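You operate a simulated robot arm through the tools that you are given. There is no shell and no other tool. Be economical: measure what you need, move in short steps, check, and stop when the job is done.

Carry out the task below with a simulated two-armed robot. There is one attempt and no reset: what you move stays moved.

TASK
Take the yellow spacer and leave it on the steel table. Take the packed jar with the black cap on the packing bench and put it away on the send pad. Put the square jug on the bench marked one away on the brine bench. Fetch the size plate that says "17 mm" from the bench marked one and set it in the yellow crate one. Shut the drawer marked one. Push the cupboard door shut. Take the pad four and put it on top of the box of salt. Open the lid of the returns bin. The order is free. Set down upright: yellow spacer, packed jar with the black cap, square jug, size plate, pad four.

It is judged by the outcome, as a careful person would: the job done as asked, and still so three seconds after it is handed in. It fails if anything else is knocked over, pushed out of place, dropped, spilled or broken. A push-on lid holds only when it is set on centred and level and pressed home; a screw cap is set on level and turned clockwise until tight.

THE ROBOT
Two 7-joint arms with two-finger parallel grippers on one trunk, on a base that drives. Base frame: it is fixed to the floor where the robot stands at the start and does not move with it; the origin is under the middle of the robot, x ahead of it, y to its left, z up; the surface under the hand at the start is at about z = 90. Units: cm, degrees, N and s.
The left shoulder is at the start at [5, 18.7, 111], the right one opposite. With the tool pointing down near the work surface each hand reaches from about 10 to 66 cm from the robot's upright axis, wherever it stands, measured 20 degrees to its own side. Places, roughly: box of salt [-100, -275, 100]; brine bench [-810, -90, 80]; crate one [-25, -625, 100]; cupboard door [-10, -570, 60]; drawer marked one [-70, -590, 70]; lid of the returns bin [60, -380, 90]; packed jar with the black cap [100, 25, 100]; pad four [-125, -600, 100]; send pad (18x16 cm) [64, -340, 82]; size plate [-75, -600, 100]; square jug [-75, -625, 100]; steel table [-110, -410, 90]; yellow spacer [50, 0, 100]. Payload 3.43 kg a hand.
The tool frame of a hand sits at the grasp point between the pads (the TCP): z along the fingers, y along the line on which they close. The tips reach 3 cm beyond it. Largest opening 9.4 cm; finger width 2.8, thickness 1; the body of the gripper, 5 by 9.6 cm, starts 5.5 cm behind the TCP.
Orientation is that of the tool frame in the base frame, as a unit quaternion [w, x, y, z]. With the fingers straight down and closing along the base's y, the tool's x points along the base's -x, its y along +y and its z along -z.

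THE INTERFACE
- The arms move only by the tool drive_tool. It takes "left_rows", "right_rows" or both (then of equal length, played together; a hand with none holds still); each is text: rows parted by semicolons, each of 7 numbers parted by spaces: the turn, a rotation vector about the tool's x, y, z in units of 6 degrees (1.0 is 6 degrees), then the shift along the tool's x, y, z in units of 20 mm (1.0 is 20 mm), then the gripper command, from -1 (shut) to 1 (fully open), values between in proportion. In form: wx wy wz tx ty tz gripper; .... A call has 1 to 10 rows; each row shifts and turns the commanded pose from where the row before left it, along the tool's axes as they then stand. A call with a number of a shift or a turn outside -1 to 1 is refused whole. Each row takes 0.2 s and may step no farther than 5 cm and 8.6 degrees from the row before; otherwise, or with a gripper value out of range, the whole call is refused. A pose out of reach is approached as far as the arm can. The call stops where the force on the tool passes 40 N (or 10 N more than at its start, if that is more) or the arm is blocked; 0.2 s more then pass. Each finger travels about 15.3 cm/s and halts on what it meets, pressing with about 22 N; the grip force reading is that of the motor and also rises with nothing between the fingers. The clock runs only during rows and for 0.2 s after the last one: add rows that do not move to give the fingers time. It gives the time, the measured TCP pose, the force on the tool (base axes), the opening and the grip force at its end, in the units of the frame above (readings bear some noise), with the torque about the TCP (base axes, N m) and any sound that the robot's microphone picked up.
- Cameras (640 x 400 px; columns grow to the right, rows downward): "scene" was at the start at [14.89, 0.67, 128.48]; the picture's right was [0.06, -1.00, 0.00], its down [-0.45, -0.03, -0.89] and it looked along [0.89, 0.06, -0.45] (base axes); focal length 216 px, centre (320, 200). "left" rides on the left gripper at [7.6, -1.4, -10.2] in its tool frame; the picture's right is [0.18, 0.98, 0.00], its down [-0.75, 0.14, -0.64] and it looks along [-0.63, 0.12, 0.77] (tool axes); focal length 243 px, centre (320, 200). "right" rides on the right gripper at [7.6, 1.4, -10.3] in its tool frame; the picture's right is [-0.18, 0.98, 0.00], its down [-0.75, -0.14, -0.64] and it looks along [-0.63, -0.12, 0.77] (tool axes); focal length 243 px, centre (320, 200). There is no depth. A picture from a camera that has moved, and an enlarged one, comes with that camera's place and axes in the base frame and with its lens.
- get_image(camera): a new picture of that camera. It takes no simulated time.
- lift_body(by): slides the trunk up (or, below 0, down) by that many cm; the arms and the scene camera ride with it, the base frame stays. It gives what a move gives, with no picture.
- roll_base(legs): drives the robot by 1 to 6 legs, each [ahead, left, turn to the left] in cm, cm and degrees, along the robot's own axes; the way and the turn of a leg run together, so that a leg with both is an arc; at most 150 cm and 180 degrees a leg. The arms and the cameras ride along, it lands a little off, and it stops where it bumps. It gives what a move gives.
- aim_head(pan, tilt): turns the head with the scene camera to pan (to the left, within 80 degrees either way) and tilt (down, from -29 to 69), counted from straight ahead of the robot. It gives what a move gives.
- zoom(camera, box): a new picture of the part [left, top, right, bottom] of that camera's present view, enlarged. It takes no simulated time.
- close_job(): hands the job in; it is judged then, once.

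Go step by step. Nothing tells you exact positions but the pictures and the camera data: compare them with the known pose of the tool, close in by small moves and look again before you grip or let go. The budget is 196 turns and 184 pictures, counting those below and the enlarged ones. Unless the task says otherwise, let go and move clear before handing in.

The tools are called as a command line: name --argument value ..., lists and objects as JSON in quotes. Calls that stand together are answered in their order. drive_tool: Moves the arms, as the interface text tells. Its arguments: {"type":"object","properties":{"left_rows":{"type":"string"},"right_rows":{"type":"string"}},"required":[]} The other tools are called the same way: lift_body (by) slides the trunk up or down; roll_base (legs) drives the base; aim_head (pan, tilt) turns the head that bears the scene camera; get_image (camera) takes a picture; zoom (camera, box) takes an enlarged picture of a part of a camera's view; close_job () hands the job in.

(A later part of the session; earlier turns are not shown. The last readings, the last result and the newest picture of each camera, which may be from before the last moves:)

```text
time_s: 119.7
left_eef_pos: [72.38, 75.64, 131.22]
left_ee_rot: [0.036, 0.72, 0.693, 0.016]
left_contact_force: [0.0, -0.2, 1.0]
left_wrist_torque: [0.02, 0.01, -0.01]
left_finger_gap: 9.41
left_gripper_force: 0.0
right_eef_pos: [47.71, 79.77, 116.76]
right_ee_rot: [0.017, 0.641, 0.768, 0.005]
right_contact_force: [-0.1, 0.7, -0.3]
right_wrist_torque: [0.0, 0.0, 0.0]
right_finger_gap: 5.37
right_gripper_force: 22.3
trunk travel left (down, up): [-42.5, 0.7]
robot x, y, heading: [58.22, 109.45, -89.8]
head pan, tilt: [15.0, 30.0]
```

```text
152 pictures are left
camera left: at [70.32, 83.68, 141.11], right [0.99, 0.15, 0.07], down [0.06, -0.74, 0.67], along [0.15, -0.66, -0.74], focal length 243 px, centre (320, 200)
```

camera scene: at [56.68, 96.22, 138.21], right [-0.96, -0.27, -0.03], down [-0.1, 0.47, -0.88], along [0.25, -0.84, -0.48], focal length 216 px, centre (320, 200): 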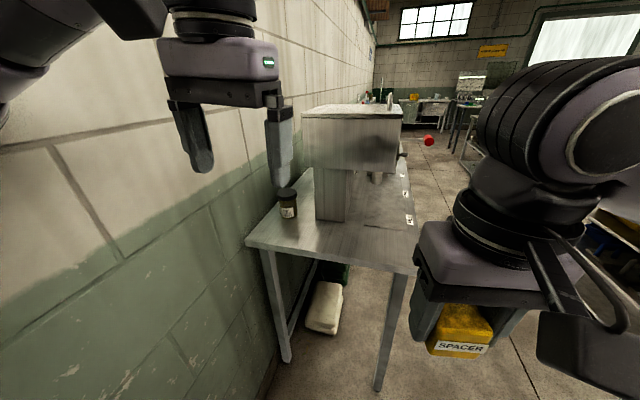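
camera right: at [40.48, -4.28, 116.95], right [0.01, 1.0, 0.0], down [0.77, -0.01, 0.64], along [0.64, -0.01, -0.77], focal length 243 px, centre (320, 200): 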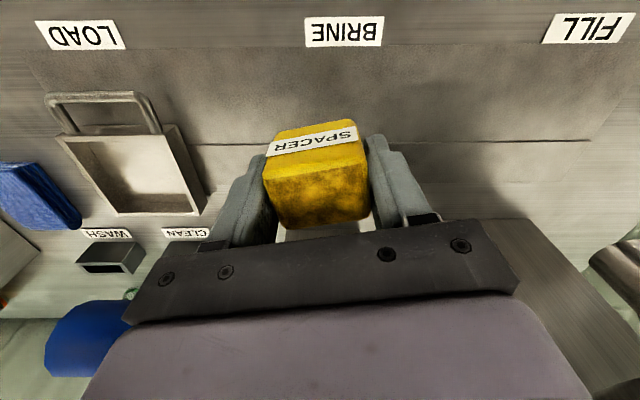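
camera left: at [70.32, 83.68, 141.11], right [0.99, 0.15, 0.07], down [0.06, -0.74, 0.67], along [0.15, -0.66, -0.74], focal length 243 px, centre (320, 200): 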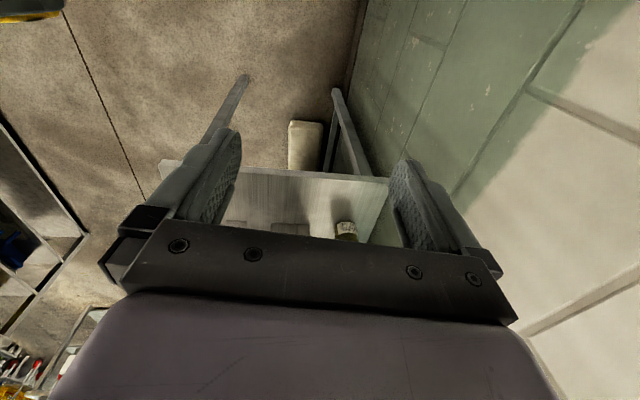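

The left elbow touched the wall and the robot leans slightly. I back off and take a diagonal stance instead.

roll_base --legs '[[0, -18, 0], [0, 0, 40]]'

aim_head --pan -10 --tilt 30

get_image --camera "scene"

```text
time_s: 123.8
left_eef_pos: [77.22, 94.37, 130.06]
left_ee_rot: [0.01, 0.429, 0.903, 0.011]
left_contact_force: [-0.7, 0.1, 1.0]
left_wrist_torque: [0.02, -0.01, 0.01]
left_finger_gap: 9.39
left_gripper_force: 0.0
right_eef_pos: [54.88, 81.16, 116.67]
right_ee_rot: [0.0, 0.335, 0.942, 0.0]
right_contact_force: [-0.1, 1.0, -0.6]
right_wrist_torque: [-0.02, 0.05, 0.04]
right_finger_gap: 5.39
right_gripper_force: 22.2
trunk travel left (down, up): [-42.5, 0.7]
robot x, y, heading: [40.63, 109.52, -49.0]
head pan, tilt: [15.0, 30.0]
```

```text
time_s: 124.7
left_eef_pos: [77.23, 94.48, 129.97]
left_ee_rot: [0.01, 0.429, 0.903, 0.012]
left_contact_force: [0.6, 0.0, 0.2]
left_wrist_torque: [0.0, 0.0, 0.0]
left_finger_gap: 9.39
left_gripper_force: 0.1
right_eef_pos: [54.91, 81.09, 116.54]
right_ee_rot: [0.0, 0.334, 0.942, 0.0]
right_contact_force: [0.1, 1.2, -0.9]
right_wrist_torque: [0.0, 0.0, 0.03]
right_finger_gap: 5.39
right_gripper_force: 21.9
trunk travel left (down, up): [-42.5, 0.7]
robot x, y, heading: [40.45, 109.22, -49.1]
head pan, tilt: [-10.0, 30.0]
```

```text
151 pictures are left
camera scene: at [48.91, 97.1, 138.01], right [-0.86, -0.51, 0.0], down [-0.26, 0.43, -0.87], along [0.44, -0.74, -0.5], focal length 216 px, centre (320, 200)
```

scene: 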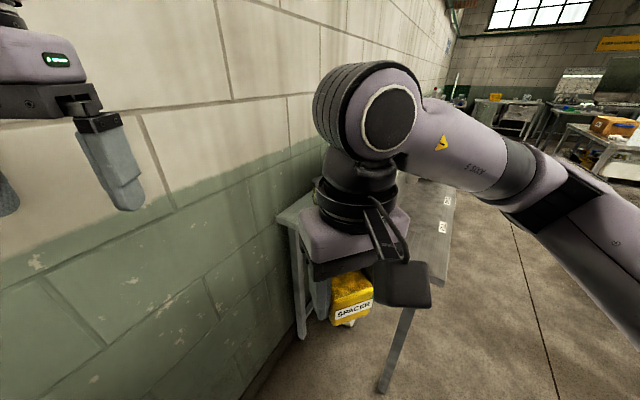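

Rotate back to −87° where there is room, then extend the left arm forward so its elbow tucks in.

roll_base --legs '[[0, 0, -38]]'

drive_tool --left_rows "0.27 0.08 0 -1 0 0.4 1;0 0 0 -1 0 0.4 1;0 0 0 -1 0 0.4 1;0 0 0 -1 0 0.4 1;0 0 0 -1 0 0.4 1;0 0 0 -1 0 0.4 1;0 0 0 -1 0 0.4 1;0 0 0 -1 0 0.4 1;0 0 0 -1 0 0.4 1;0 0 0 -1 0 0.4 1"

aim_head --pan 25 --tilt 30

get_image --camera "scene"

```text
time_s: 126.9
left_eef_pos: [59.87, 74.57, 129.93]
left_ee_rot: [0.012, 0.704, 0.711, 0.007]
left_contact_force: [-0.3, 0.0, 0.6]
left_wrist_torque: [0.0, -0.03, 0.0]
left_finger_gap: 9.42
left_gripper_force: 0.0
right_eef_pos: [34.32, 78.32, 116.6]
right_ee_rot: [0.001, 0.627, 0.779, 0.0]
right_contact_force: [-0.6, -0.2, -0.5]
right_wrist_torque: [0.03, 0.01, 0.01]
right_finger_gap: 5.36
right_gripper_force: 21.5
trunk travel left (down, up): [-42.5, 0.7]
robot x, y, heading: [40.69, 109.02, -87.8]
head pan, tilt: [-10.0, 30.0]
```

```text
time_s: 129.1
left_eef_pos: [60.01, 54.51, 121.96]
left_ee_rot: [0.0, 0.704, 0.71, 0.0]
left_contact_force: [-0.6, -0.2, 0.5]
left_wrist_torque: [0.0, 0.0, -0.03]
left_finger_gap: 9.4
left_gripper_force: 0.0
right_eef_pos: [34.26, 78.31, 116.55]
right_ee_rot: [0.0, 0.627, 0.779, 0.0]
right_contact_force: [0.1, -0.5, -0.2]
right_wrist_torque: [-0.02, 0.02, 0.02]
right_finger_gap: 5.38
right_gripper_force: 21.5
trunk travel left (down, up): [-42.5, 0.7]
robot x, y, heading: [40.32, 109.19, -88.1]
head pan, tilt: [-10.0, 30.0]
```

```text
time_s: 130.1
left_eef_pos: [60.06, 54.72, 122.13]
left_ee_rot: [0.0, 0.704, 0.71, -0.001]
left_contact_force: [-0.1, 0.0, 0.6]
left_wrist_torque: [-0.01, -0.03, 0.0]
left_finger_gap: 9.41
left_gripper_force: 0.1
right_eef_pos: [34.19, 78.28, 116.61]
right_ee_rot: [0.0, 0.628, 0.778, 0.0]
right_contact_force: [-0.2, 0.1, -0.6]
right_wrist_torque: [0.03, -0.04, -0.03]
right_finger_gap: 5.38
right_gripper_force: 21.9
trunk travel left (down, up): [-42.5, 0.7]
robot x, y, heading: [40.54, 109.44, -88.1]
head pan, tilt: [25.0, 30.0]
```

```text
150 pictures are left
camera scene: at [44.79, 95.4, 138.01], right [-0.89, -0.46, 0.0], down [-0.23, 0.44, -0.87], along [0.4, -0.77, -0.5], focal length 216 px, centre (320, 200)
```

scene: 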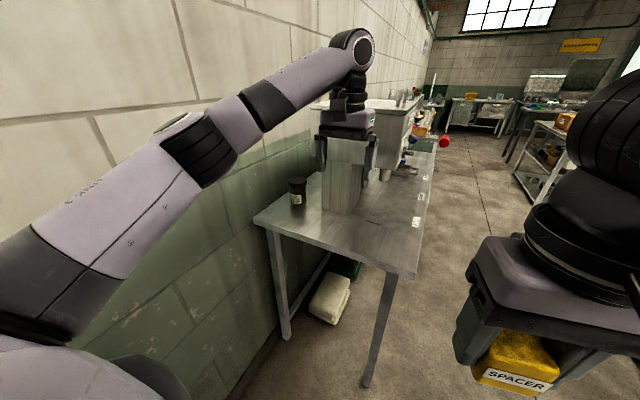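

Jar at about [89,31], top z≈102; filler hopper spans x 53–80. I shift the left hand sideways to line up in x, then slide the base.

drive_tool --left_rows "0 0 0 0 1 0 1;0 0 0 0 1 0 1;0 0 0 0 1 0 1;0 0 0 0 1 0 1;0 0 0 0 1 0 1;0 0 0 0 1 0 1;0 0 0 0 1 0 1;0 0 0 0 1 0 1;0 0 0 0 1 0 1"

roll_base --legs '[[0, 11, 0]]'

get_image --camera "scene"

get_image --camera "left"

```text
time_s: 132.1
left_eef_pos: [78.29, 54.81, 121.98]
left_ee_rot: [0.0, 0.703, 0.712, 0.0]
left_contact_force: [-0.6, -0.2, -0.7]
left_wrist_torque: [0.03, -0.01, 0.0]
left_finger_gap: 9.39
left_gripper_force: 0.1
right_eef_pos: [34.33, 78.3, 116.59]
right_ee_rot: [-0.001, 0.628, 0.778, -0.001]
right_contact_force: [0.9, -0.7, -0.7]
right_wrist_torque: [-0.01, 0.0, 0.0]
right_finger_gap: 5.37
right_gripper_force: 21.9
trunk travel left (down, up): [-42.5, 0.7]
robot x, y, heading: [40.47, 109.33, -87.6]
head pan, tilt: [25.0, 30.0]
```

```text
time_s: 133.7
left_eef_pos: [89.25, 55.2, 121.88]
left_ee_rot: [0.0, 0.704, 0.71, 0.0]
left_contact_force: [-0.1, 0.0, 0.5]
left_wrist_torque: [0.01, 0.01, 0.0]
left_finger_gap: 9.4
left_gripper_force: 0.1
right_eef_pos: [45.21, 78.76, 116.68]
right_ee_rot: [0.0, 0.628, 0.778, 0.0]
right_contact_force: [0.0, -0.4, -0.6]
right_wrist_torque: [-0.04, -0.01, 0.01]
right_finger_gap: 5.37
right_gripper_force: 22.3
trunk travel left (down, up): [-42.5, 0.7]
robot x, y, heading: [51.51, 109.55, -87.8]
head pan, tilt: [25.0, 30.0]
```

```text
149 pictures are left
camera scene: at [55.89, 95.82, 138.01], right [-0.89, -0.46, 0.0], down [-0.23, 0.44, -0.87], along [0.4, -0.77, -0.5], focal length 216 px, centre (320, 200)
```

scene: 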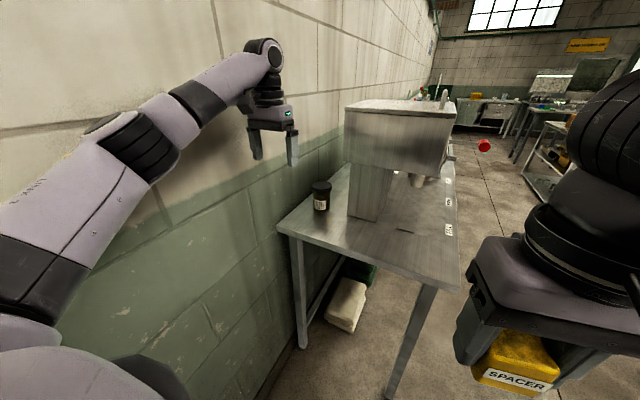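

```text
148 pictures are left
camera left: at [87.68, 62.95, 132.26], right [0.98, 0.19, 0.0], down [0.15, -0.75, 0.64], along [0.12, -0.63, -0.77], focal length 243 px, centre (320, 200)
```

left: 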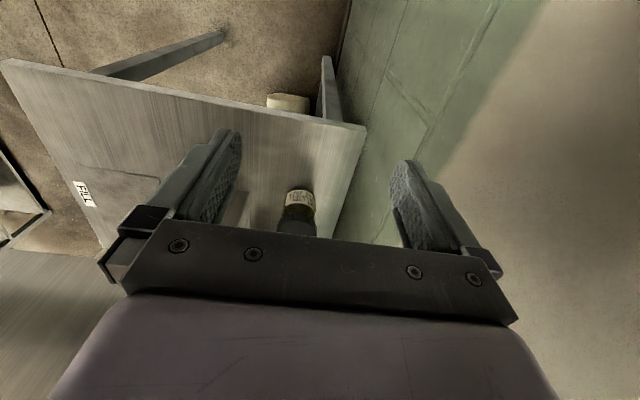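

Jar at about [90,30.5]; the hand is aligned in x. Drive forward.

roll_base --legs '[[18, 0, -1]]'

get_image --camera "scene"

get_image --camera "left"

```text
time_s: 135.2
left_eef_pos: [88.62, 36.62, 121.83]
left_ee_rot: [-0.001, 0.711, 0.704, 0.001]
left_contact_force: [-0.4, -0.4, 0.0]
left_wrist_torque: [0.05, 0.03, -0.03]
left_finger_gap: 9.39
left_gripper_force: 0.1
right_eef_pos: [45.2, 60.81, 116.65]
right_ee_rot: [0.0, 0.635, 0.772, 0.001]
right_contact_force: [0.8, 0.0, -1.1]
right_wrist_torque: [0.06, -0.06, -0.04]
right_finger_gap: 5.35
right_gripper_force: 21.7
trunk travel left (down, up): [-42.5, 0.7]
robot x, y, heading: [52.35, 91.76, -88.8]
head pan, tilt: [25.0, 30.0]
```

```text
147 pictures are left
camera scene: at [56.1, 77.76, 138.0], right [-0.9, -0.44, 0.0], down [-0.22, 0.45, -0.87], along [0.38, -0.78, -0.5], focal length 216 px, centre (320, 200)
```

scene: 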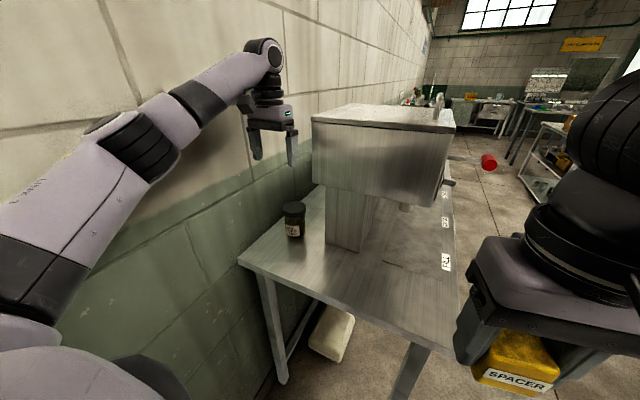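

```text
146 pictures are left
camera left: at [87.28, 44.32, 132.25], right [0.98, 0.17, 0.0], down [0.13, -0.76, 0.64], along [0.11, -0.63, -0.77], focal length 243 px, centre (320, 200)
```

left: 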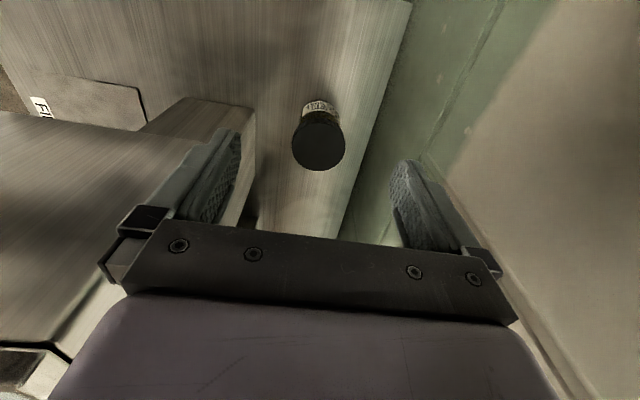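

Jar centre ≈ [89.8,28.8], hopper corner ≈ [82,29]; about 2 cm clearance. I drive forward 7.5 and offset the hand toward the wall slightly.

roll_base --legs '[[7.5, 0, 0]]'

drive_tool --left_rows "0 0 0 0 0.7 0 1;0 0 0 0 0 0 1"

get_image --camera "left"

get_image --camera "scene"

```text
time_s: 136.3
left_eef_pos: [88.81, 29.21, 121.88]
left_ee_rot: [0.0, 0.711, 0.704, 0.0]
left_contact_force: [1.1, -0.1, 0.2]
left_wrist_torque: [0.01, 0.01, -0.02]
left_finger_gap: 9.38
left_gripper_force: 0.1
right_eef_pos: [45.34, 53.48, 116.52]
right_ee_rot: [0.0, 0.635, 0.772, 0.0]
right_contact_force: [0.6, -0.7, -0.7]
right_wrist_torque: [0.02, -0.03, 0.02]
right_finger_gap: 5.38
right_gripper_force: 21.8
trunk travel left (down, up): [-42.5, 0.7]
robot x, y, heading: [52.52, 84.06, -88.8]
head pan, tilt: [25.0, 30.0]
```

```text
time_s: 136.9
left_eef_pos: [90.34, 29.22, 122.08]
left_ee_rot: [0.0, 0.711, 0.703, 0.0]
left_contact_force: [-0.6, 0.1, -0.3]
left_wrist_torque: [0.02, -0.04, 0.02]
left_finger_gap: 9.39
left_gripper_force: 0.1
right_eef_pos: [45.26, 53.64, 116.56]
right_ee_rot: [0.0, 0.635, 0.772, 0.0]
right_contact_force: [0.4, -0.4, -0.9]
right_wrist_torque: [-0.01, -0.01, -0.01]
right_finger_gap: 5.36
right_gripper_force: 21.7
trunk travel left (down, up): [-42.5, 0.7]
robot x, y, heading: [51.96, 84.39, -89.1]
head pan, tilt: [25.0, 30.0]
```

```text
145 pictures are left
camera left: at [88.88, 37.02, 132.36], right [0.98, 0.17, 0.0], down [0.13, -0.76, 0.64], along [0.11, -0.63, -0.77], focal length 243 px, centre (320, 200)
```

left: 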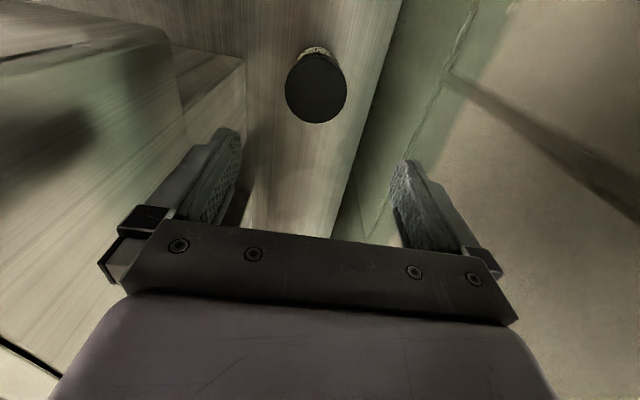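

```text
144 pictures are left
camera scene: at [56.22, 70.46, 138.01], right [-0.9, -0.44, 0.0], down [-0.22, 0.45, -0.87], along [0.38, -0.78, -0.5], focal length 216 px, centre (320, 200)
```

scene: 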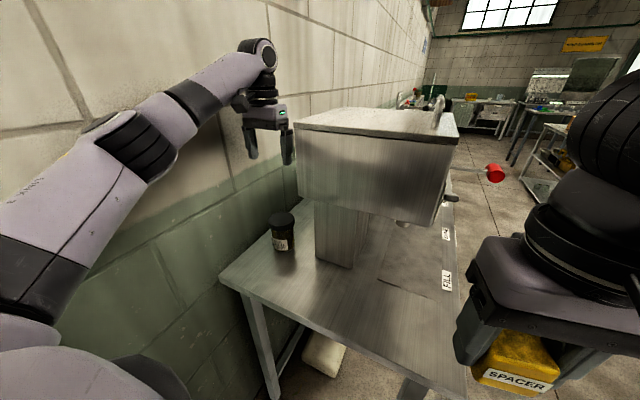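

drive_tool --left_rows "0 0 0 0 -0.27 1 1;0 0 0 0 0 1 1;0 0 0 0 0 1 1;0 0 0 0 0 1 1;0 0 0 0 0 1 1;0 0 0 0 0 1 1;0 0 0 0 0 1 1;0 0 0 0 0 0.8 1;0 0 0 0 0 0 1"

get_image --camera "left"

zoom --camera "scene" --box '[200, 130, 360, 270]'

```text
time_s: 138.9
left_eef_pos: [89.09, 29.29, 106.58]
left_ee_rot: [0.003, 0.71, 0.704, 0.001]
left_contact_force: [0.0, 0.3, -0.1]
left_wrist_torque: [-0.04, 0.03, -0.03]
left_finger_gap: 9.4
left_gripper_force: 0.1
right_eef_pos: [44.68, 53.6, 116.56]
right_ee_rot: [0.004, 0.635, 0.773, 0.001]
right_contact_force: [0.7, 0.9, -1.4]
right_wrist_torque: [-0.01, -0.01, 0.01]
right_finger_gap: 5.35
right_gripper_force: 22.2
trunk travel left (down, up): [-42.5, 0.7]
robot x, y, heading: [52.16, 83.92, -88.7]
head pan, tilt: [25.0, 30.0]
```

```text
143 pictures are left
camera left: at [87.66, 37.08, 116.87], right [0.98, 0.17, 0.01], down [0.13, -0.75, 0.64], along [0.12, -0.63, -0.76], focal length 243 px, centre (320, 200)
```

left: 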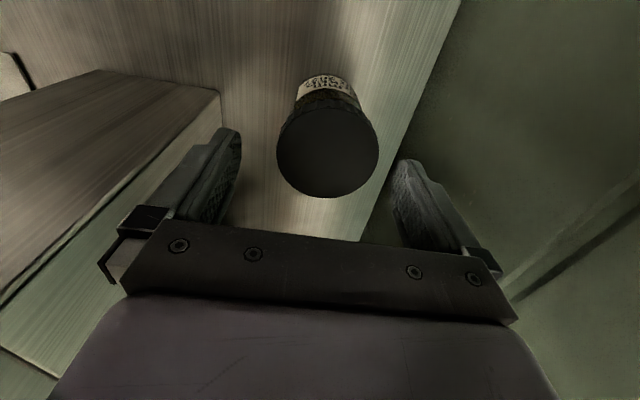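

```text
2.86 times, centred on (280, 200) of scene
camera zoom: at [55.45, 70.61, 138.06], right [-0.9, -0.44, -0.01], down [-0.21, 0.45, -0.87], along [0.38, -0.78, -0.5], focal length 616 px, centre (434, 200)
```

zoom: 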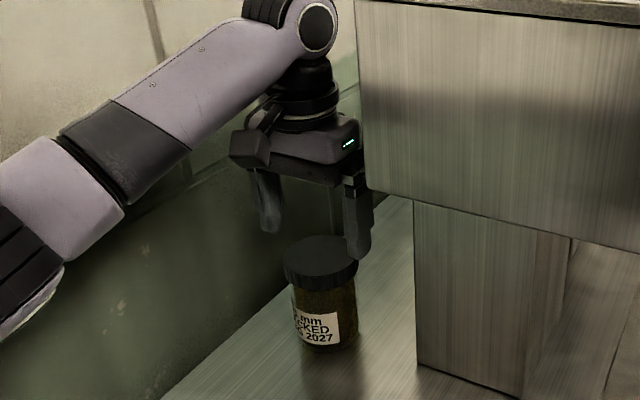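

The robot leans slightly: the lower elbow presses the wall. I raise the arm again and lower by the trunk instead, raising the right hand to compensate.

drive_tool --left_rows "0 0 0 0 0 -1 1;0 0 0 0 0 -1 1;0 0 0 0 0 -1 1;0 0 0 0 0 -1 1;0 0 0 0 0 -1 1;0 0 0 0 0 -1 1;0 0 0 0 0 -1 1;0 0 0 0 0 -1 1;0 0 0 0 0 0 1" --right_rows "0 0 0 0 0 -1 -1;0 0 0 0 0 -1 -1;0 0 0 0 0 -1 -1;0 0 0 0 0 -1 -1;0 0 0 0 0 -1 -1;0 0 0 0 0 -1 -1;0 0 0 0 0 -1 -1;0 0 0 0 0 -1 -1;0 0 0 0 0 0 -1"

get_image --camera "scene"

```text
time_s: 140.6
left_eef_pos: [89.55, 29.42, 121.54]
left_ee_rot: [0.0, 0.71, 0.704, -0.001]
left_contact_force: [-0.4, 0.2, -0.6]
left_wrist_torque: [0.02, -0.01, 0.02]
left_finger_gap: 9.4
left_gripper_force: 0.1
right_eef_pos: [45.38, 53.11, 131.31]
right_ee_rot: [-0.004, 0.64, 0.769, -0.004]
right_contact_force: [-1.6, -9.7, -14.9]
right_wrist_torque: [-0.31, -0.11, 0.09]
right_finger_gap: 5.38
right_gripper_force: 21.9
trunk travel left (down, up): [-42.5, 0.7]
robot x, y, heading: [52.54, 84.32, -88.9]
head pan, tilt: [25.0, 30.0]
stopped in row 8 (right hand): the force on the tool passed its limit at 50 N (the readings are from after the stop); the commanded pose is now the measured one
```

```text
141 pictures are left
camera scene: at [56.22, 70.4, 138.27], right [-0.9, -0.44, 0.0], down [-0.21, 0.43, -0.88], along [0.38, -0.79, -0.48], focal length 216 px, centre (320, 200)
```

scene: 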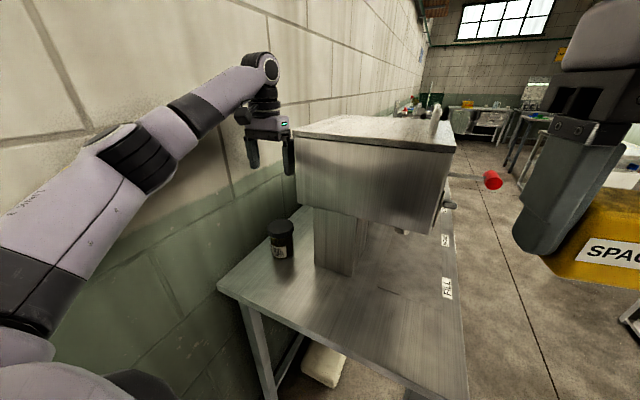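

The right hand brushed the head; I lower it 6 cm and out, then lower the trunk.

drive_tool --right_rows "0 0 0 0 -0.5 1 -1;0 0 0 0 -0.5 1 -1;0 0 0 0 -1 0.5 -1;0 0 0 0 -1 0 -1;0 0 0 0 0 0 -1"

lift_body --by -13.5

get_image --camera "left"

get_image --camera "scene"

```text
time_s: 141.8
left_eef_pos: [89.56, 29.31, 121.43]
left_ee_rot: [-0.001, 0.711, 0.703, -0.001]
left_contact_force: [-0.3, 0.9, 0.8]
left_wrist_torque: [0.01, -0.03, 0.02]
left_finger_gap: 9.41
left_gripper_force: 0.2
right_eef_pos: [39.3, 52.29, 126.3]
right_ee_rot: [-0.003, 0.638, 0.77, -0.003]
right_contact_force: [0.2, -0.1, -0.8]
right_wrist_torque: [0.02, 0.0, 0.02]
right_finger_gap: 5.36
right_gripper_force: 21.9
trunk travel left (down, up): [-42.5, 0.7]
robot x, y, heading: [52.37, 83.79, -88.9]
head pan, tilt: [25.0, 30.0]
```

```text
time_s: 143.4
left_eef_pos: [89.61, 29.4, 107.96]
left_ee_rot: [0.0, 0.71, 0.705, 0.0]
left_contact_force: [-0.1, -0.3, -0.2]
left_wrist_torque: [-0.01, 0.01, 0.01]
left_finger_gap: 9.39
left_gripper_force: 0.1
right_eef_pos: [39.4, 52.26, 112.79]
right_ee_rot: [-0.004, 0.638, 0.77, -0.003]
right_contact_force: [0.5, -0.3, -0.4]
right_wrist_torque: [-0.01, -0.03, -0.03]
right_finger_gap: 5.38
right_gripper_force: 21.4
trunk travel left (down, up): [-29.0, 14.2]
robot x, y, heading: [51.69, 84.4, -89.0]
head pan, tilt: [25.0, 30.0]
```

```text
140 pictures are left
camera left: at [88.14, 37.11, 118.35], right [0.98, 0.18, 0.0], down [0.14, -0.75, 0.64], along [0.11, -0.63, -0.77], focal length 243 px, centre (320, 200)
```

left: 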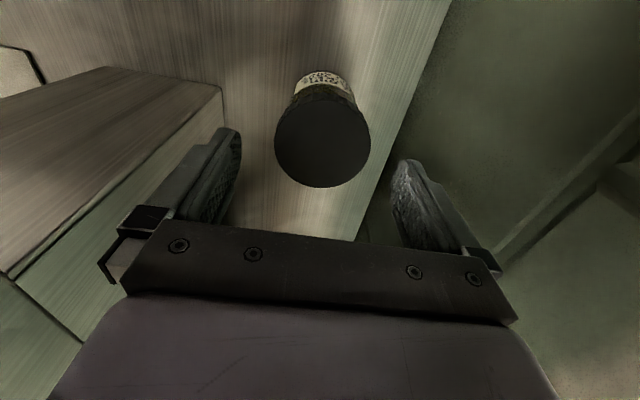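

```text
139 pictures are left
camera scene: at [56.25, 70.47, 124.52], right [-0.9, -0.44, 0.0], down [-0.22, 0.45, -0.87], along [0.38, -0.78, -0.5], focal length 216 px, centre (320, 200)
```

scene: 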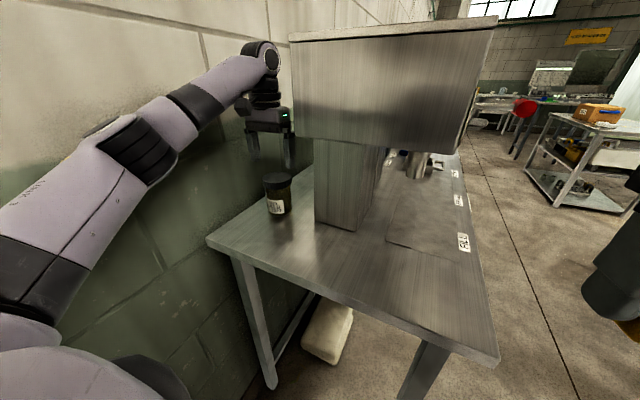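

Centred over the cap. Lower 10.5 more.

lift_body --by -10.5

get_image --camera "left"

zoom --camera "scene" --box '[180, 80, 360, 220]'

```text
time_s: 144.8
left_eef_pos: [89.61, 29.44, 97.44]
left_ee_rot: [0.0, 0.71, 0.704, 0.001]
left_contact_force: [-0.6, -0.4, 0.0]
left_wrist_torque: [-0.01, -0.05, -0.01]
left_finger_gap: 9.42
left_gripper_force: 0.1
right_eef_pos: [39.26, 52.32, 102.3]
right_ee_rot: [-0.003, 0.638, 0.77, -0.003]
right_contact_force: [-1.3, 0.2, 0.0]
right_wrist_torque: [-0.02, 0.02, -0.02]
right_finger_gap: 5.36
right_gripper_force: 21.9
trunk travel left (down, up): [-18.5, 24.7]
robot x, y, heading: [52.19, 84.41, -89.0]
head pan, tilt: [25.0, 30.0]
```

```text
138 pictures are left
camera left: at [88.14, 37.11, 107.85], right [0.98, 0.18, 0.0], down [0.14, -0.75, 0.64], along [0.11, -0.63, -0.77], focal length 243 px, centre (320, 200)
```

left: 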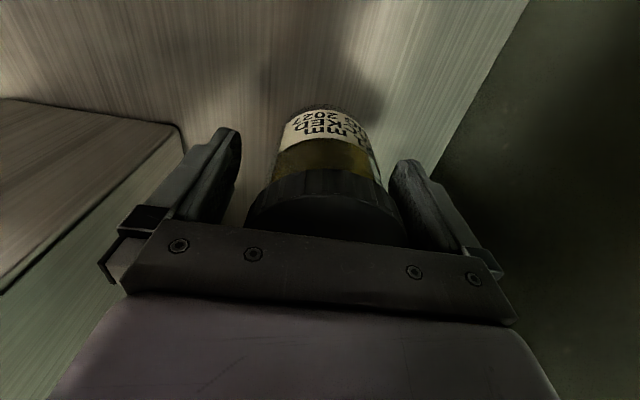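

```text
2.86 times, centred on (270, 150) of scene
camera zoom: at [56.25, 70.47, 114.02], right [-0.9, -0.44, 0.0], down [-0.22, 0.45, -0.87], along [0.38, -0.78, -0.5], focal length 616 px, centre (463, 343)
```

zoom: 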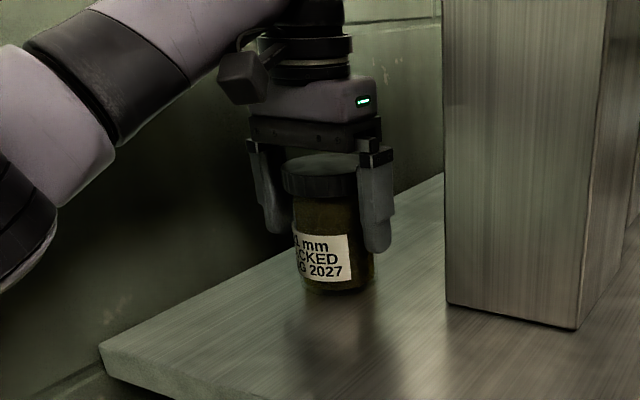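

Jar between the fingers; grip, then lift by trunk.

drive_tool --left_rows "0 0 0 0 0 0 0.4;0 0 0 0 0 0 0;0 0 0 0 0 0 -1;0 0 0 0 0 0 -1;0 0 0 0 0 0 -1;0 0 0 0 0 0 -1"

lift_body --by 4

get_image --camera "left"

```text
time_s: 146.2
left_eef_pos: [89.53, 29.42, 97.47]
left_ee_rot: [0.0, 0.711, 0.704, 0.001]
left_contact_force: [1.2, -0.8, 2.5]
left_wrist_torque: [-0.03, 0.18, 0.04]
left_finger_gap: 7.99
left_gripper_force: 21.9
right_eef_pos: [39.24, 52.33, 102.23]
right_ee_rot: [-0.003, 0.639, 0.769, -0.002]
right_contact_force: [0.3, 0.2, 0.0]
right_wrist_torque: [-0.01, -0.03, -0.01]
right_finger_gap: 5.36
right_gripper_force: 22.0
trunk travel left (down, up): [-18.5, 24.7]
robot x, y, heading: [52.55, 84.3, -88.8]
head pan, tilt: [25.0, 30.0]
```

```text
time_s: 147.1
left_eef_pos: [89.54, 29.41, 101.56]
left_ee_rot: [0.0, 0.71, 0.704, 0.0]
left_contact_force: [0.6, -0.1, -3.3]
left_wrist_torque: [0.03, 0.01, 0.0]
left_finger_gap: 7.96
left_gripper_force: 22.9
right_eef_pos: [39.4, 52.18, 106.35]
right_ee_rot: [-0.003, 0.638, 0.77, -0.002]
right_contact_force: [-1.3, -0.3, -1.2]
right_wrist_torque: [0.02, 0.0, 0.0]
right_finger_gap: 5.39
right_gripper_force: 22.2
trunk travel left (down, up): [-22.5, 20.7]
robot x, y, heading: [52.41, 84.19, -89.0]
head pan, tilt: [25.0, 30.0]
```

```text
136 pictures are left
camera left: at [88.17, 37.05, 111.79], right [0.98, 0.18, 0.0], down [0.14, -0.76, 0.64], along [0.11, -0.63, -0.77], focal length 243 px, centre (320, 200)
```

left: 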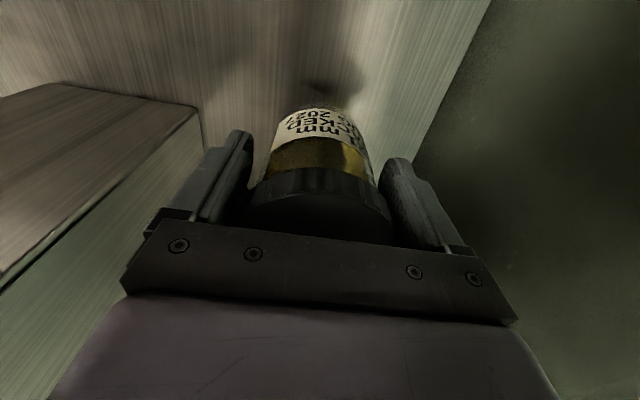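

Jar held. Lift, back out, centre the left hand, and travel to the send-pad area.

lift_body --by 14

roll_base --legs '[[-45, 0, 0], [0, -80, 0]]'

drive_tool --left_rows "0 0 0 1 -1 0 -1;0 0 0 1 -1 0 -1;0 0 0 1 -1 0 -1;0 0 0 1 -1 0 -1;0 0 0 1 -1 0 -1;0 0 0 1 -1 0 -1;0 0 0 1 -1 0 -1;0 0 0 0 -1 0 -1;0 0 0 0 -1 0 -1"

aim_head --pan 0 --tilt 20

get_image --camera "scene"

```text
time_s: 148.7
left_eef_pos: [89.58, 29.3, 115.45]
left_ee_rot: [0.0, 0.71, 0.704, 0.0]
left_contact_force: [0.3, -0.8, -3.7]
left_wrist_torque: [0.06, 0.01, 0.01]
left_finger_gap: 7.98
left_gripper_force: 22.2
right_eef_pos: [39.25, 52.35, 120.21]
right_ee_rot: [-0.004, 0.638, 0.77, -0.003]
right_contact_force: [0.3, -0.2, -0.4]
right_wrist_torque: [0.0, 0.02, 0.02]
right_finger_gap: 5.36
right_gripper_force: 22.4
trunk travel left (down, up): [-36.5, 6.7]
robot x, y, heading: [52.64, 84.4, -88.6]
head pan, tilt: [25.0, 30.0]
```

```text
time_s: 158.1
left_eef_pos: [10.81, 73.05, 115.37]
left_ee_rot: [0.0, 0.72, 0.694, 0.0]
left_contact_force: [0.0, 0.1, -2.8]
left_wrist_torque: [0.05, -0.04, 0.02]
left_finger_gap: 7.99
left_gripper_force: 21.7
right_eef_pos: [-38.63, 97.41, 120.23]
right_ee_rot: [-0.004, 0.65, 0.76, -0.003]
right_contact_force: [0.5, -0.1, 0.2]
right_wrist_torque: [-0.03, 0.05, -0.02]
right_finger_gap: 5.39
right_gripper_force: 21.8
trunk travel left (down, up): [-36.5, 6.7]
robot x, y, heading: [-24.88, 128.89, -90.4]
head pan, tilt: [25.0, 30.0]
```

```text
time_s: 160.1
left_eef_pos: [-6.61, 87.82, 115.74]
left_ee_rot: [0.001, 0.72, 0.694, 0.0]
left_contact_force: [0.7, 0.0, -3.9]
left_wrist_torque: [0.04, 0.0, -0.02]
left_finger_gap: 8.0
left_gripper_force: 22.4
right_eef_pos: [-38.69, 97.25, 120.28]
right_ee_rot: [-0.004, 0.649, 0.76, -0.002]
right_contact_force: [0.4, 0.6, -0.4]
right_wrist_torque: [-0.03, -0.01, -0.01]
right_finger_gap: 5.35
right_gripper_force: 22.5
trunk travel left (down, up): [-36.5, 6.7]
robot x, y, heading: [-24.63, 128.77, -90.7]
head pan, tilt: [25.0, 30.0]
```

```text
time_s: 161.0
left_eef_pos: [-6.57, 87.99, 115.72]
left_ee_rot: [0.0, 0.719, 0.695, 0.0]
left_contact_force: [0.5, 0.7, -3.0]
left_wrist_torque: [0.05, -0.02, 0.0]
left_finger_gap: 7.99
left_gripper_force: 22.6
right_eef_pos: [-38.65, 97.21, 120.34]
right_ee_rot: [-0.003, 0.65, 0.76, -0.003]
right_contact_force: [0.6, 0.9, -1.5]
right_wrist_torque: [-0.02, 0.0, 0.05]
right_finger_gap: 5.39
right_gripper_force: 22.3
trunk travel left (down, up): [-36.5, 6.7]
robot x, y, heading: [-24.96, 129.02, -90.4]
head pan, tilt: [0.0, 20.0]
```

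```text
135 pictures are left
camera scene: at [-25.08, 113.93, 133.61], right [-1.0, 0.01, 0.0], down [0.0, 0.34, -0.94], along [-0.01, -0.94, -0.34], focal length 216 px, centre (320, 200)
```

scene: 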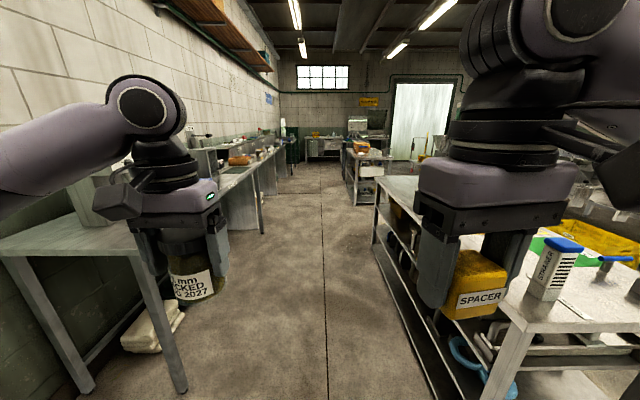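

Path ahead is clear. Travel ahead along the aisle, checking halfway.

roll_base --legs '[[20, 8, 0.4], [150, 0, 0], [150, 0, 0], [110, 0, 0]]'

get_image --camera "scene"

aim_head --pan 65 --tilt 25

get_image --camera "scene"

aim_head --pan -65 --tilt 25

get_image --camera "scene"

```text
time_s: 181.8
left_eef_pos: [-4.2, -336.7, 115.69]
left_ee_rot: [0.0, 0.721, 0.693, 0.0]
left_contact_force: [-0.4, -0.3, -3.4]
left_wrist_torque: [0.05, 0.0, -0.01]
left_finger_gap: 8.0
left_gripper_force: 22.2
right_eef_pos: [-36.21, -327.1, 120.26]
right_ee_rot: [-0.003, 0.65, 0.76, -0.003]
right_contact_force: [-0.4, -0.6, -1.2]
right_wrist_torque: [-0.01, 0.0, 0.02]
right_finger_gap: 5.36
right_gripper_force: 21.6
trunk travel left (down, up): [-36.5, 6.7]
robot x, y, heading: [-22.44, -295.5, -90.8]
head pan, tilt: [0.0, 20.0]
```

```text
134 pictures are left
camera scene: at [-22.55, -310.54, 133.61], right [-1.0, 0.01, 0.0], down [0.0, 0.34, -0.94], along [-0.01, -0.94, -0.34], focal length 216 px, centre (320, 200)
```

scene: 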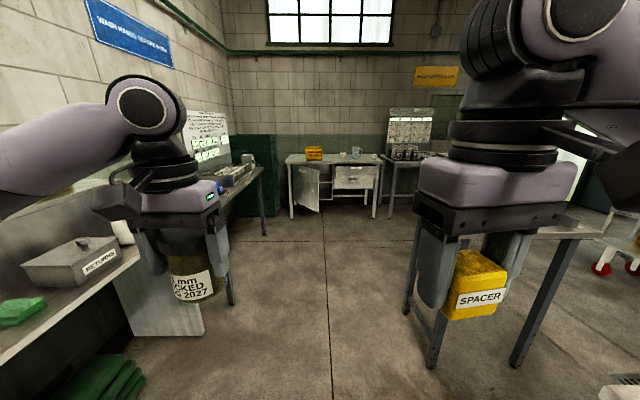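

```text
time_s: 183.1
left_eef_pos: [-4.18, -336.77, 115.67]
left_ee_rot: [0.001, 0.721, 0.693, 0.0]
left_contact_force: [-0.4, 0.8, -3.7]
left_wrist_torque: [0.04, -0.02, 0.03]
left_finger_gap: 7.98
left_gripper_force: 21.8
right_eef_pos: [-36.09, -327.13, 120.38]
right_ee_rot: [-0.004, 0.651, 0.759, -0.003]
right_contact_force: [-0.6, 0.1, -0.4]
right_wrist_torque: [-0.03, -0.02, 0.02]
right_finger_gap: 5.36
right_gripper_force: 21.9
trunk travel left (down, up): [-36.5, 6.7]
robot x, y, heading: [-22.28, -295.76, -90.5]
head pan, tilt: [65.0, 25.0]
```

```text
133 pictures are left
camera scene: at [-14.13, -305.21, 132.8], right [-0.43, -0.9, 0.0], down [-0.38, 0.18, -0.91], along [0.82, -0.39, -0.42], focal length 216 px, centre (320, 200)
```

scene: 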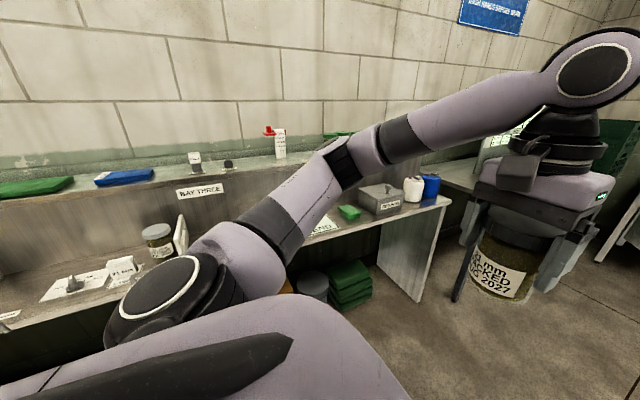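

```text
time_s: 185.2
left_eef_pos: [-4.07, -336.67, 115.72]
left_ee_rot: [0.0, 0.721, 0.693, 0.0]
left_contact_force: [-0.1, 0.7, -2.9]
left_wrist_torque: [0.04, -0.03, 0.01]
left_finger_gap: 7.95
left_gripper_force: 21.5
right_eef_pos: [-36.15, -327.1, 120.2]
right_ee_rot: [-0.003, 0.651, 0.759, -0.003]
right_contact_force: [0.3, 0.1, 0.0]
right_wrist_torque: [0.0, 0.01, -0.02]
right_finger_gap: 5.38
right_gripper_force: 22.2
trunk travel left (down, up): [-36.5, 6.7]
robot x, y, heading: [-22.42, -295.51, -90.7]
head pan, tilt: [-65.0, 25.0]
```

```text
132 pictures are left
camera scene: at [-30.83, -305.0, 132.81], right [-0.41, 0.91, 0.0], down [0.39, 0.17, -0.91], along [-0.83, -0.37, -0.42], focal length 216 px, centre (320, 200)
```

scene: 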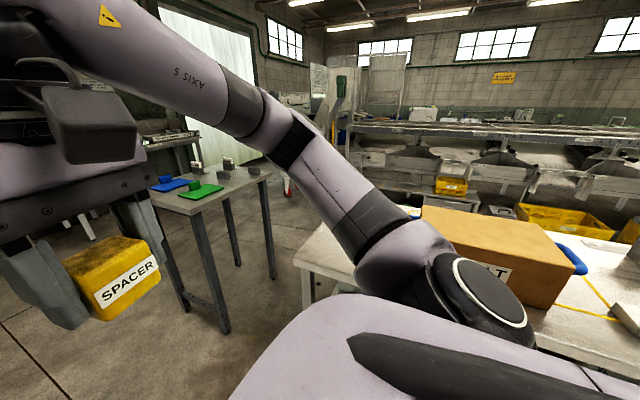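

Returns bin and the bench end are on the left, steel table on the right. I turn to face the bench and slide to the send pad.

roll_base --legs '[[0, 0, 90], [0, -50, 0]]'

aim_head --pan 0 --tilt 28

get_image --camera "scene"

```text
time_s: 193.9
left_eef_pos: [19.1, -324.81, 115.61]
left_ee_rot: [0.0, 0.006, 1.0, 0.0]
left_contact_force: [-0.6, -0.7, -3.3]
left_wrist_torque: [0.02, 0.06, -0.01]
left_finger_gap: 7.97
left_gripper_force: 21.9
right_eef_pos: [10.37, -357.22, 120.27]
right_ee_rot: [-0.001, -0.091, 0.996, -0.004]
right_contact_force: [-0.8, -0.2, -1.3]
right_wrist_torque: [0.0, -0.01, -0.01]
right_finger_gap: 5.37
right_gripper_force: 21.9
trunk travel left (down, up): [-36.5, 6.7]
robot x, y, heading: [-21.58, -344.04, 0.9]
head pan, tilt: [-65.0, 25.0]
```

```text
time_s: 195.2
left_eef_pos: [19.23, -324.68, 115.72]
left_ee_rot: [-0.001, 0.005, 1.0, 0.0]
left_contact_force: [-0.3, 0.0, -3.6]
left_wrist_torque: [-0.03, 0.04, -0.02]
left_finger_gap: 7.98
left_gripper_force: 22.5
right_eef_pos: [10.36, -357.02, 120.28]
right_ee_rot: [-0.001, -0.091, 0.996, -0.004]
right_contact_force: [0.0, 0.2, -0.4]
right_wrist_torque: [-0.01, -0.03, 0.01]
right_finger_gap: 5.37
right_gripper_force: 21.7
trunk travel left (down, up): [-36.5, 6.7]
robot x, y, heading: [-21.51, -344.0, 0.8]
head pan, tilt: [0.0, 28.0]
```

```text
131 pictures are left
camera scene: at [-6.73, -343.74, 132.32], right [0.01, -1.0, 0.0], down [-0.47, -0.01, -0.88], along [0.88, 0.01, -0.47], focal length 216 px, centre (320, 200)
```

scene: 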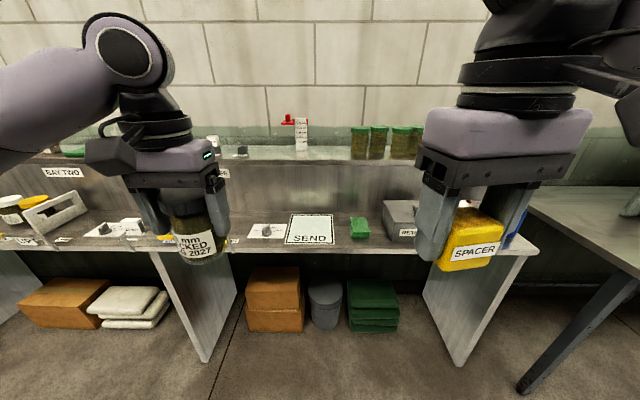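

SEND pad centre ≈ [63.3,−339.4]. Drive closer.

roll_base --legs '[[28, -7, -0.8]]'

drive_tool --left_rows "0 0 0 -1 -0.6 0 -1;0 0 0 -1 -0.6 0 -1;0 0 0 -1 -0.6 0 -1;0 0 0 -1 -0.6 0 -1;0 0 0 -1 -0.6 0 -1;0 0 0 -1 -0.6 0 -1;0 0 0 -1 0 0 -1;0 0 0 -1 0 0 -1;0 0 0 0 0 0 -1"

aim_head --pan 0 --tilt 40

get_image --camera "scene"

get_image --camera "left"

```text
time_s: 197.2
left_eef_pos: [47.63, -331.57, 115.67]
left_ee_rot: [-0.001, 0.01, 1.0, 0.0]
left_contact_force: [0.4, -1.2, -3.9]
left_wrist_torque: [0.01, 0.08, -0.04]
left_finger_gap: 7.98
left_gripper_force: 22.4
right_eef_pos: [38.64, -363.86, 120.28]
right_ee_rot: [-0.001, -0.088, 0.996, -0.004]
right_contact_force: [-0.2, -0.5, -0.7]
right_wrist_torque: [-0.02, 0.03, -0.02]
right_finger_gap: 5.37
right_gripper_force: 21.7
trunk travel left (down, up): [-36.5, 6.7]
robot x, y, heading: [6.48, -350.81, 0.4]
head pan, tilt: [0.0, 28.0]
```

```text
time_s: 199.2
left_eef_pos: [63.35, -338.98, 115.61]
left_ee_rot: [0.0, 0.01, 1.0, -0.001]
left_contact_force: [0.2, 0.0, -3.1]
left_wrist_torque: [0.0, 0.12, -0.01]
left_finger_gap: 7.96
left_gripper_force: 22.1
right_eef_pos: [38.6, -363.72, 120.34]
right_ee_rot: [0.0, -0.087, 0.996, -0.004]
right_contact_force: [0.2, 0.5, -1.0]
right_wrist_torque: [-0.05, 0.02, 0.03]
right_finger_gap: 5.4
right_gripper_force: 22.1
trunk travel left (down, up): [-36.5, 6.7]
robot x, y, heading: [6.95, -350.56, 0.4]
head pan, tilt: [0.0, 28.0]
```

```text
time_s: 200.0
left_eef_pos: [63.34, -339.15, 115.59]
left_ee_rot: [0.0, 0.009, 1.0, 0.0]
left_contact_force: [0.2, 0.5, -3.6]
left_wrist_torque: [0.02, 0.1, 0.03]
left_finger_gap: 7.97
left_gripper_force: 21.6
right_eef_pos: [38.62, -363.82, 120.23]
right_ee_rot: [-0.001, -0.088, 0.996, -0.005]
right_contact_force: [0.0, -0.1, -1.4]
right_wrist_torque: [0.03, 0.0, -0.02]
right_finger_gap: 5.35
right_gripper_force: 21.9
trunk travel left (down, up): [-36.5, 6.7]
robot x, y, heading: [6.4, -350.75, 0.3]
head pan, tilt: [0.0, 40.0]
```

```text
130 pictures are left
camera scene: at [20.93, -350.38, 130.48], right [0.01, -1.0, 0.0], down [-0.64, -0.01, -0.77], along [0.77, 0.01, -0.64], focal length 216 px, centre (320, 200)
```

scene: 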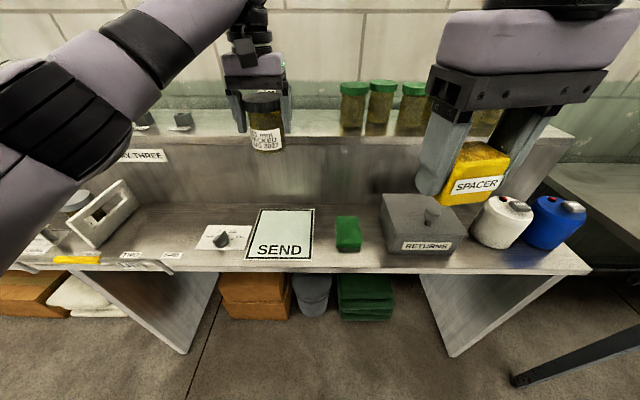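

```text
129 pictures are left
camera left: at [55.61, -340.31, 126.0], right [-0.17, 0.99, 0.0], down [0.76, 0.13, 0.64], along [0.63, 0.11, -0.77], focal length 243 px, centre (320, 200)
```

left: 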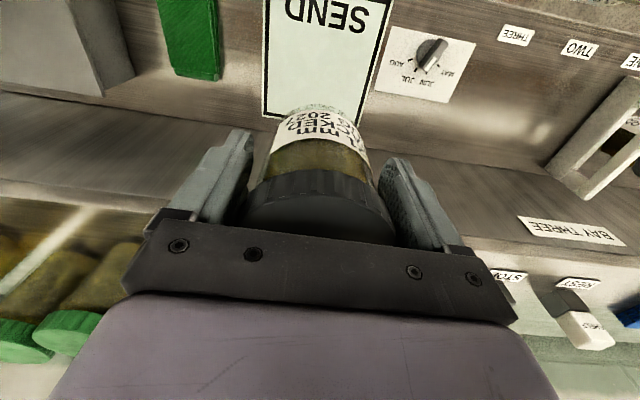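

Lower toward the pad.

drive_tool --left_rows "0 0 0 -0.5 0 0 -1;0 0 0 0 0 1 -1;0 0 0 0 0 1 -1;0 0 0 0 0 1 -1;0 0 0 0 0 1 -1;0 0 0 0 0 0 -1"

lift_body --by -14.5

get_image --camera "scene"

get_image --camera "left"

```text
time_s: 201.4
left_eef_pos: [64.27, -338.82, 107.52]
left_ee_rot: [0.001, 0.008, 1.0, 0.001]
left_contact_force: [1.4, 0.1, -3.5]
left_wrist_torque: [0.01, 0.03, -0.03]
left_finger_gap: 7.96
left_gripper_force: 22.0
right_eef_pos: [38.53, -363.79, 120.37]
right_ee_rot: [-0.001, -0.088, 0.996, -0.005]
right_contact_force: [0.7, 0.6, -0.8]
right_wrist_torque: [-0.01, 0.0, 0.03]
right_finger_gap: 5.37
right_gripper_force: 22.2
trunk travel left (down, up): [-36.5, 6.7]
robot x, y, heading: [6.73, -350.44, 0.8]
head pan, tilt: [0.0, 40.0]
```

```text
time_s: 203.1
left_eef_pos: [64.21, -338.89, 93.15]
left_ee_rot: [0.0, 0.011, 1.0, 0.0]
left_contact_force: [-1.0, -0.2, -2.9]
left_wrist_torque: [0.01, 0.04, -0.01]
left_finger_gap: 7.99
left_gripper_force: 21.9
right_eef_pos: [38.61, -363.8, 105.94]
right_ee_rot: [0.0, -0.088, 0.996, -0.005]
right_contact_force: [0.3, -0.2, -0.7]
right_wrist_torque: [-0.03, -0.04, 0.02]
right_finger_gap: 5.37
right_gripper_force: 22.5
trunk travel left (down, up): [-22.0, 21.2]
robot x, y, heading: [6.71, -350.71, 0.8]
head pan, tilt: [0.0, 40.0]
```

```text
128 pictures are left
camera scene: at [20.92, -350.38, 115.98], right [0.01, -1.0, 0.0], down [-0.64, -0.01, -0.77], along [0.77, 0.01, -0.64], focal length 216 px, centre (320, 200)
```

scene: 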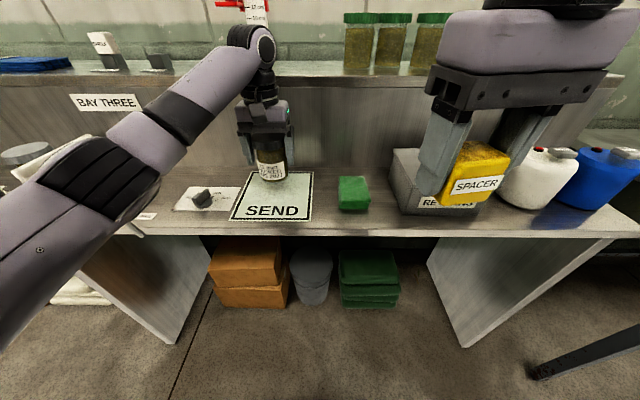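

```text
127 pictures are left
camera left: at [56.61, -340.11, 103.47], right [-0.17, 0.99, 0.0], down [0.76, 0.13, 0.64], along [0.63, 0.11, -0.77], focal length 243 px, centre (320, 200)
```

left: 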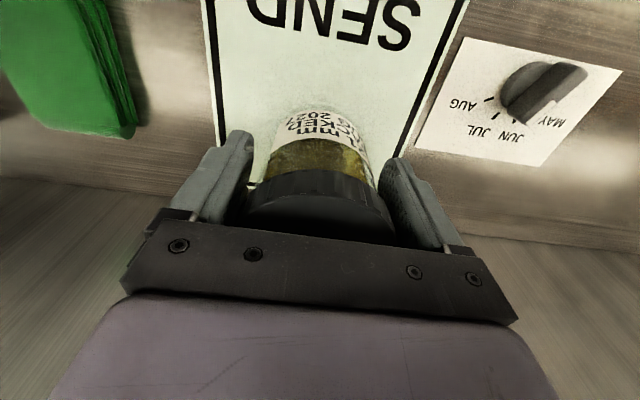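

Over the pad centre; lower gently to contact.

drive_tool --left_rows "0 0 0 0 0 0.5 -1;0 0 0 0 0 0.5 -1;0 0 0 0 0 0.4 -1;0 0 0 0 0 0.2 -1;0 0 0 0 0 0.1 -1;0 0 0 0 0 0 -1"

zoom --camera "scene" --box '[200, 100, 360, 230]'

```text
time_s: 204.5
left_eef_pos: [64.18, -338.82, 89.76]
left_ee_rot: [0.0, 0.01, 1.0, 0.001]
left_contact_force: [0.3, 0.0, -3.5]
left_wrist_torque: [-0.01, 0.05, -0.01]
left_finger_gap: 7.96
left_gripper_force: 22.3
right_eef_pos: [38.58, -363.81, 105.8]
right_ee_rot: [0.0, -0.088, 0.996, -0.004]
right_contact_force: [-0.1, -0.7, -0.4]
right_wrist_torque: [-0.01, -0.03, -0.02]
right_finger_gap: 5.37
right_gripper_force: 22.4
trunk travel left (down, up): [-22.0, 21.2]
robot x, y, heading: [6.79, -351.01, 0.6]
head pan, tilt: [0.0, 40.0]
```

```text
3.08 times, centred on (280, 165) of scene
camera zoom: at [20.93, -350.38, 115.97], right [0.01, -1.0, 0.0], down [-0.64, -0.01, -0.77], along [0.77, 0.01, -0.64], focal length 664 px, centre (443, 308)
```

zoom: 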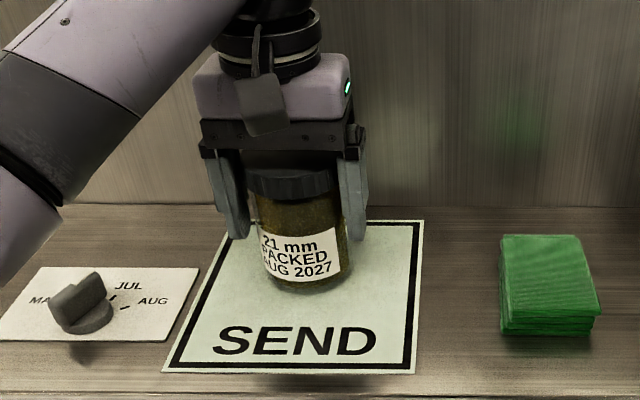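

drive_tool --left_rows "0 0 0 0 0 0.1 -1;0 0 0 0 0 0.1 -1;0 0 0 0 0 0.1 -1;0 0 0 0 0 0 -1"

```text
time_s: 205.5
left_eef_pos: [64.26, -338.89, 89.51]
left_ee_rot: [0.004, 0.009, 1.0, -0.001]
left_contact_force: [2.5, 5.2, 18.8]
left_wrist_torque: [-0.03, -0.03, 0.03]
left_finger_gap: 7.96
left_gripper_force: 21.8
right_eef_pos: [38.41, -363.65, 105.9]
right_ee_rot: [0.0, -0.089, 0.996, -0.006]
right_contact_force: [0.7, 0.7, -0.8]
right_wrist_torque: [0.0, -0.02, -0.04]
right_finger_gap: 5.36
right_gripper_force: 22.0
trunk travel left (down, up): [-22.0, 21.2]
robot x, y, heading: [6.7, -350.43, 0.6]
head pan, tilt: [0.0, 40.0]
```

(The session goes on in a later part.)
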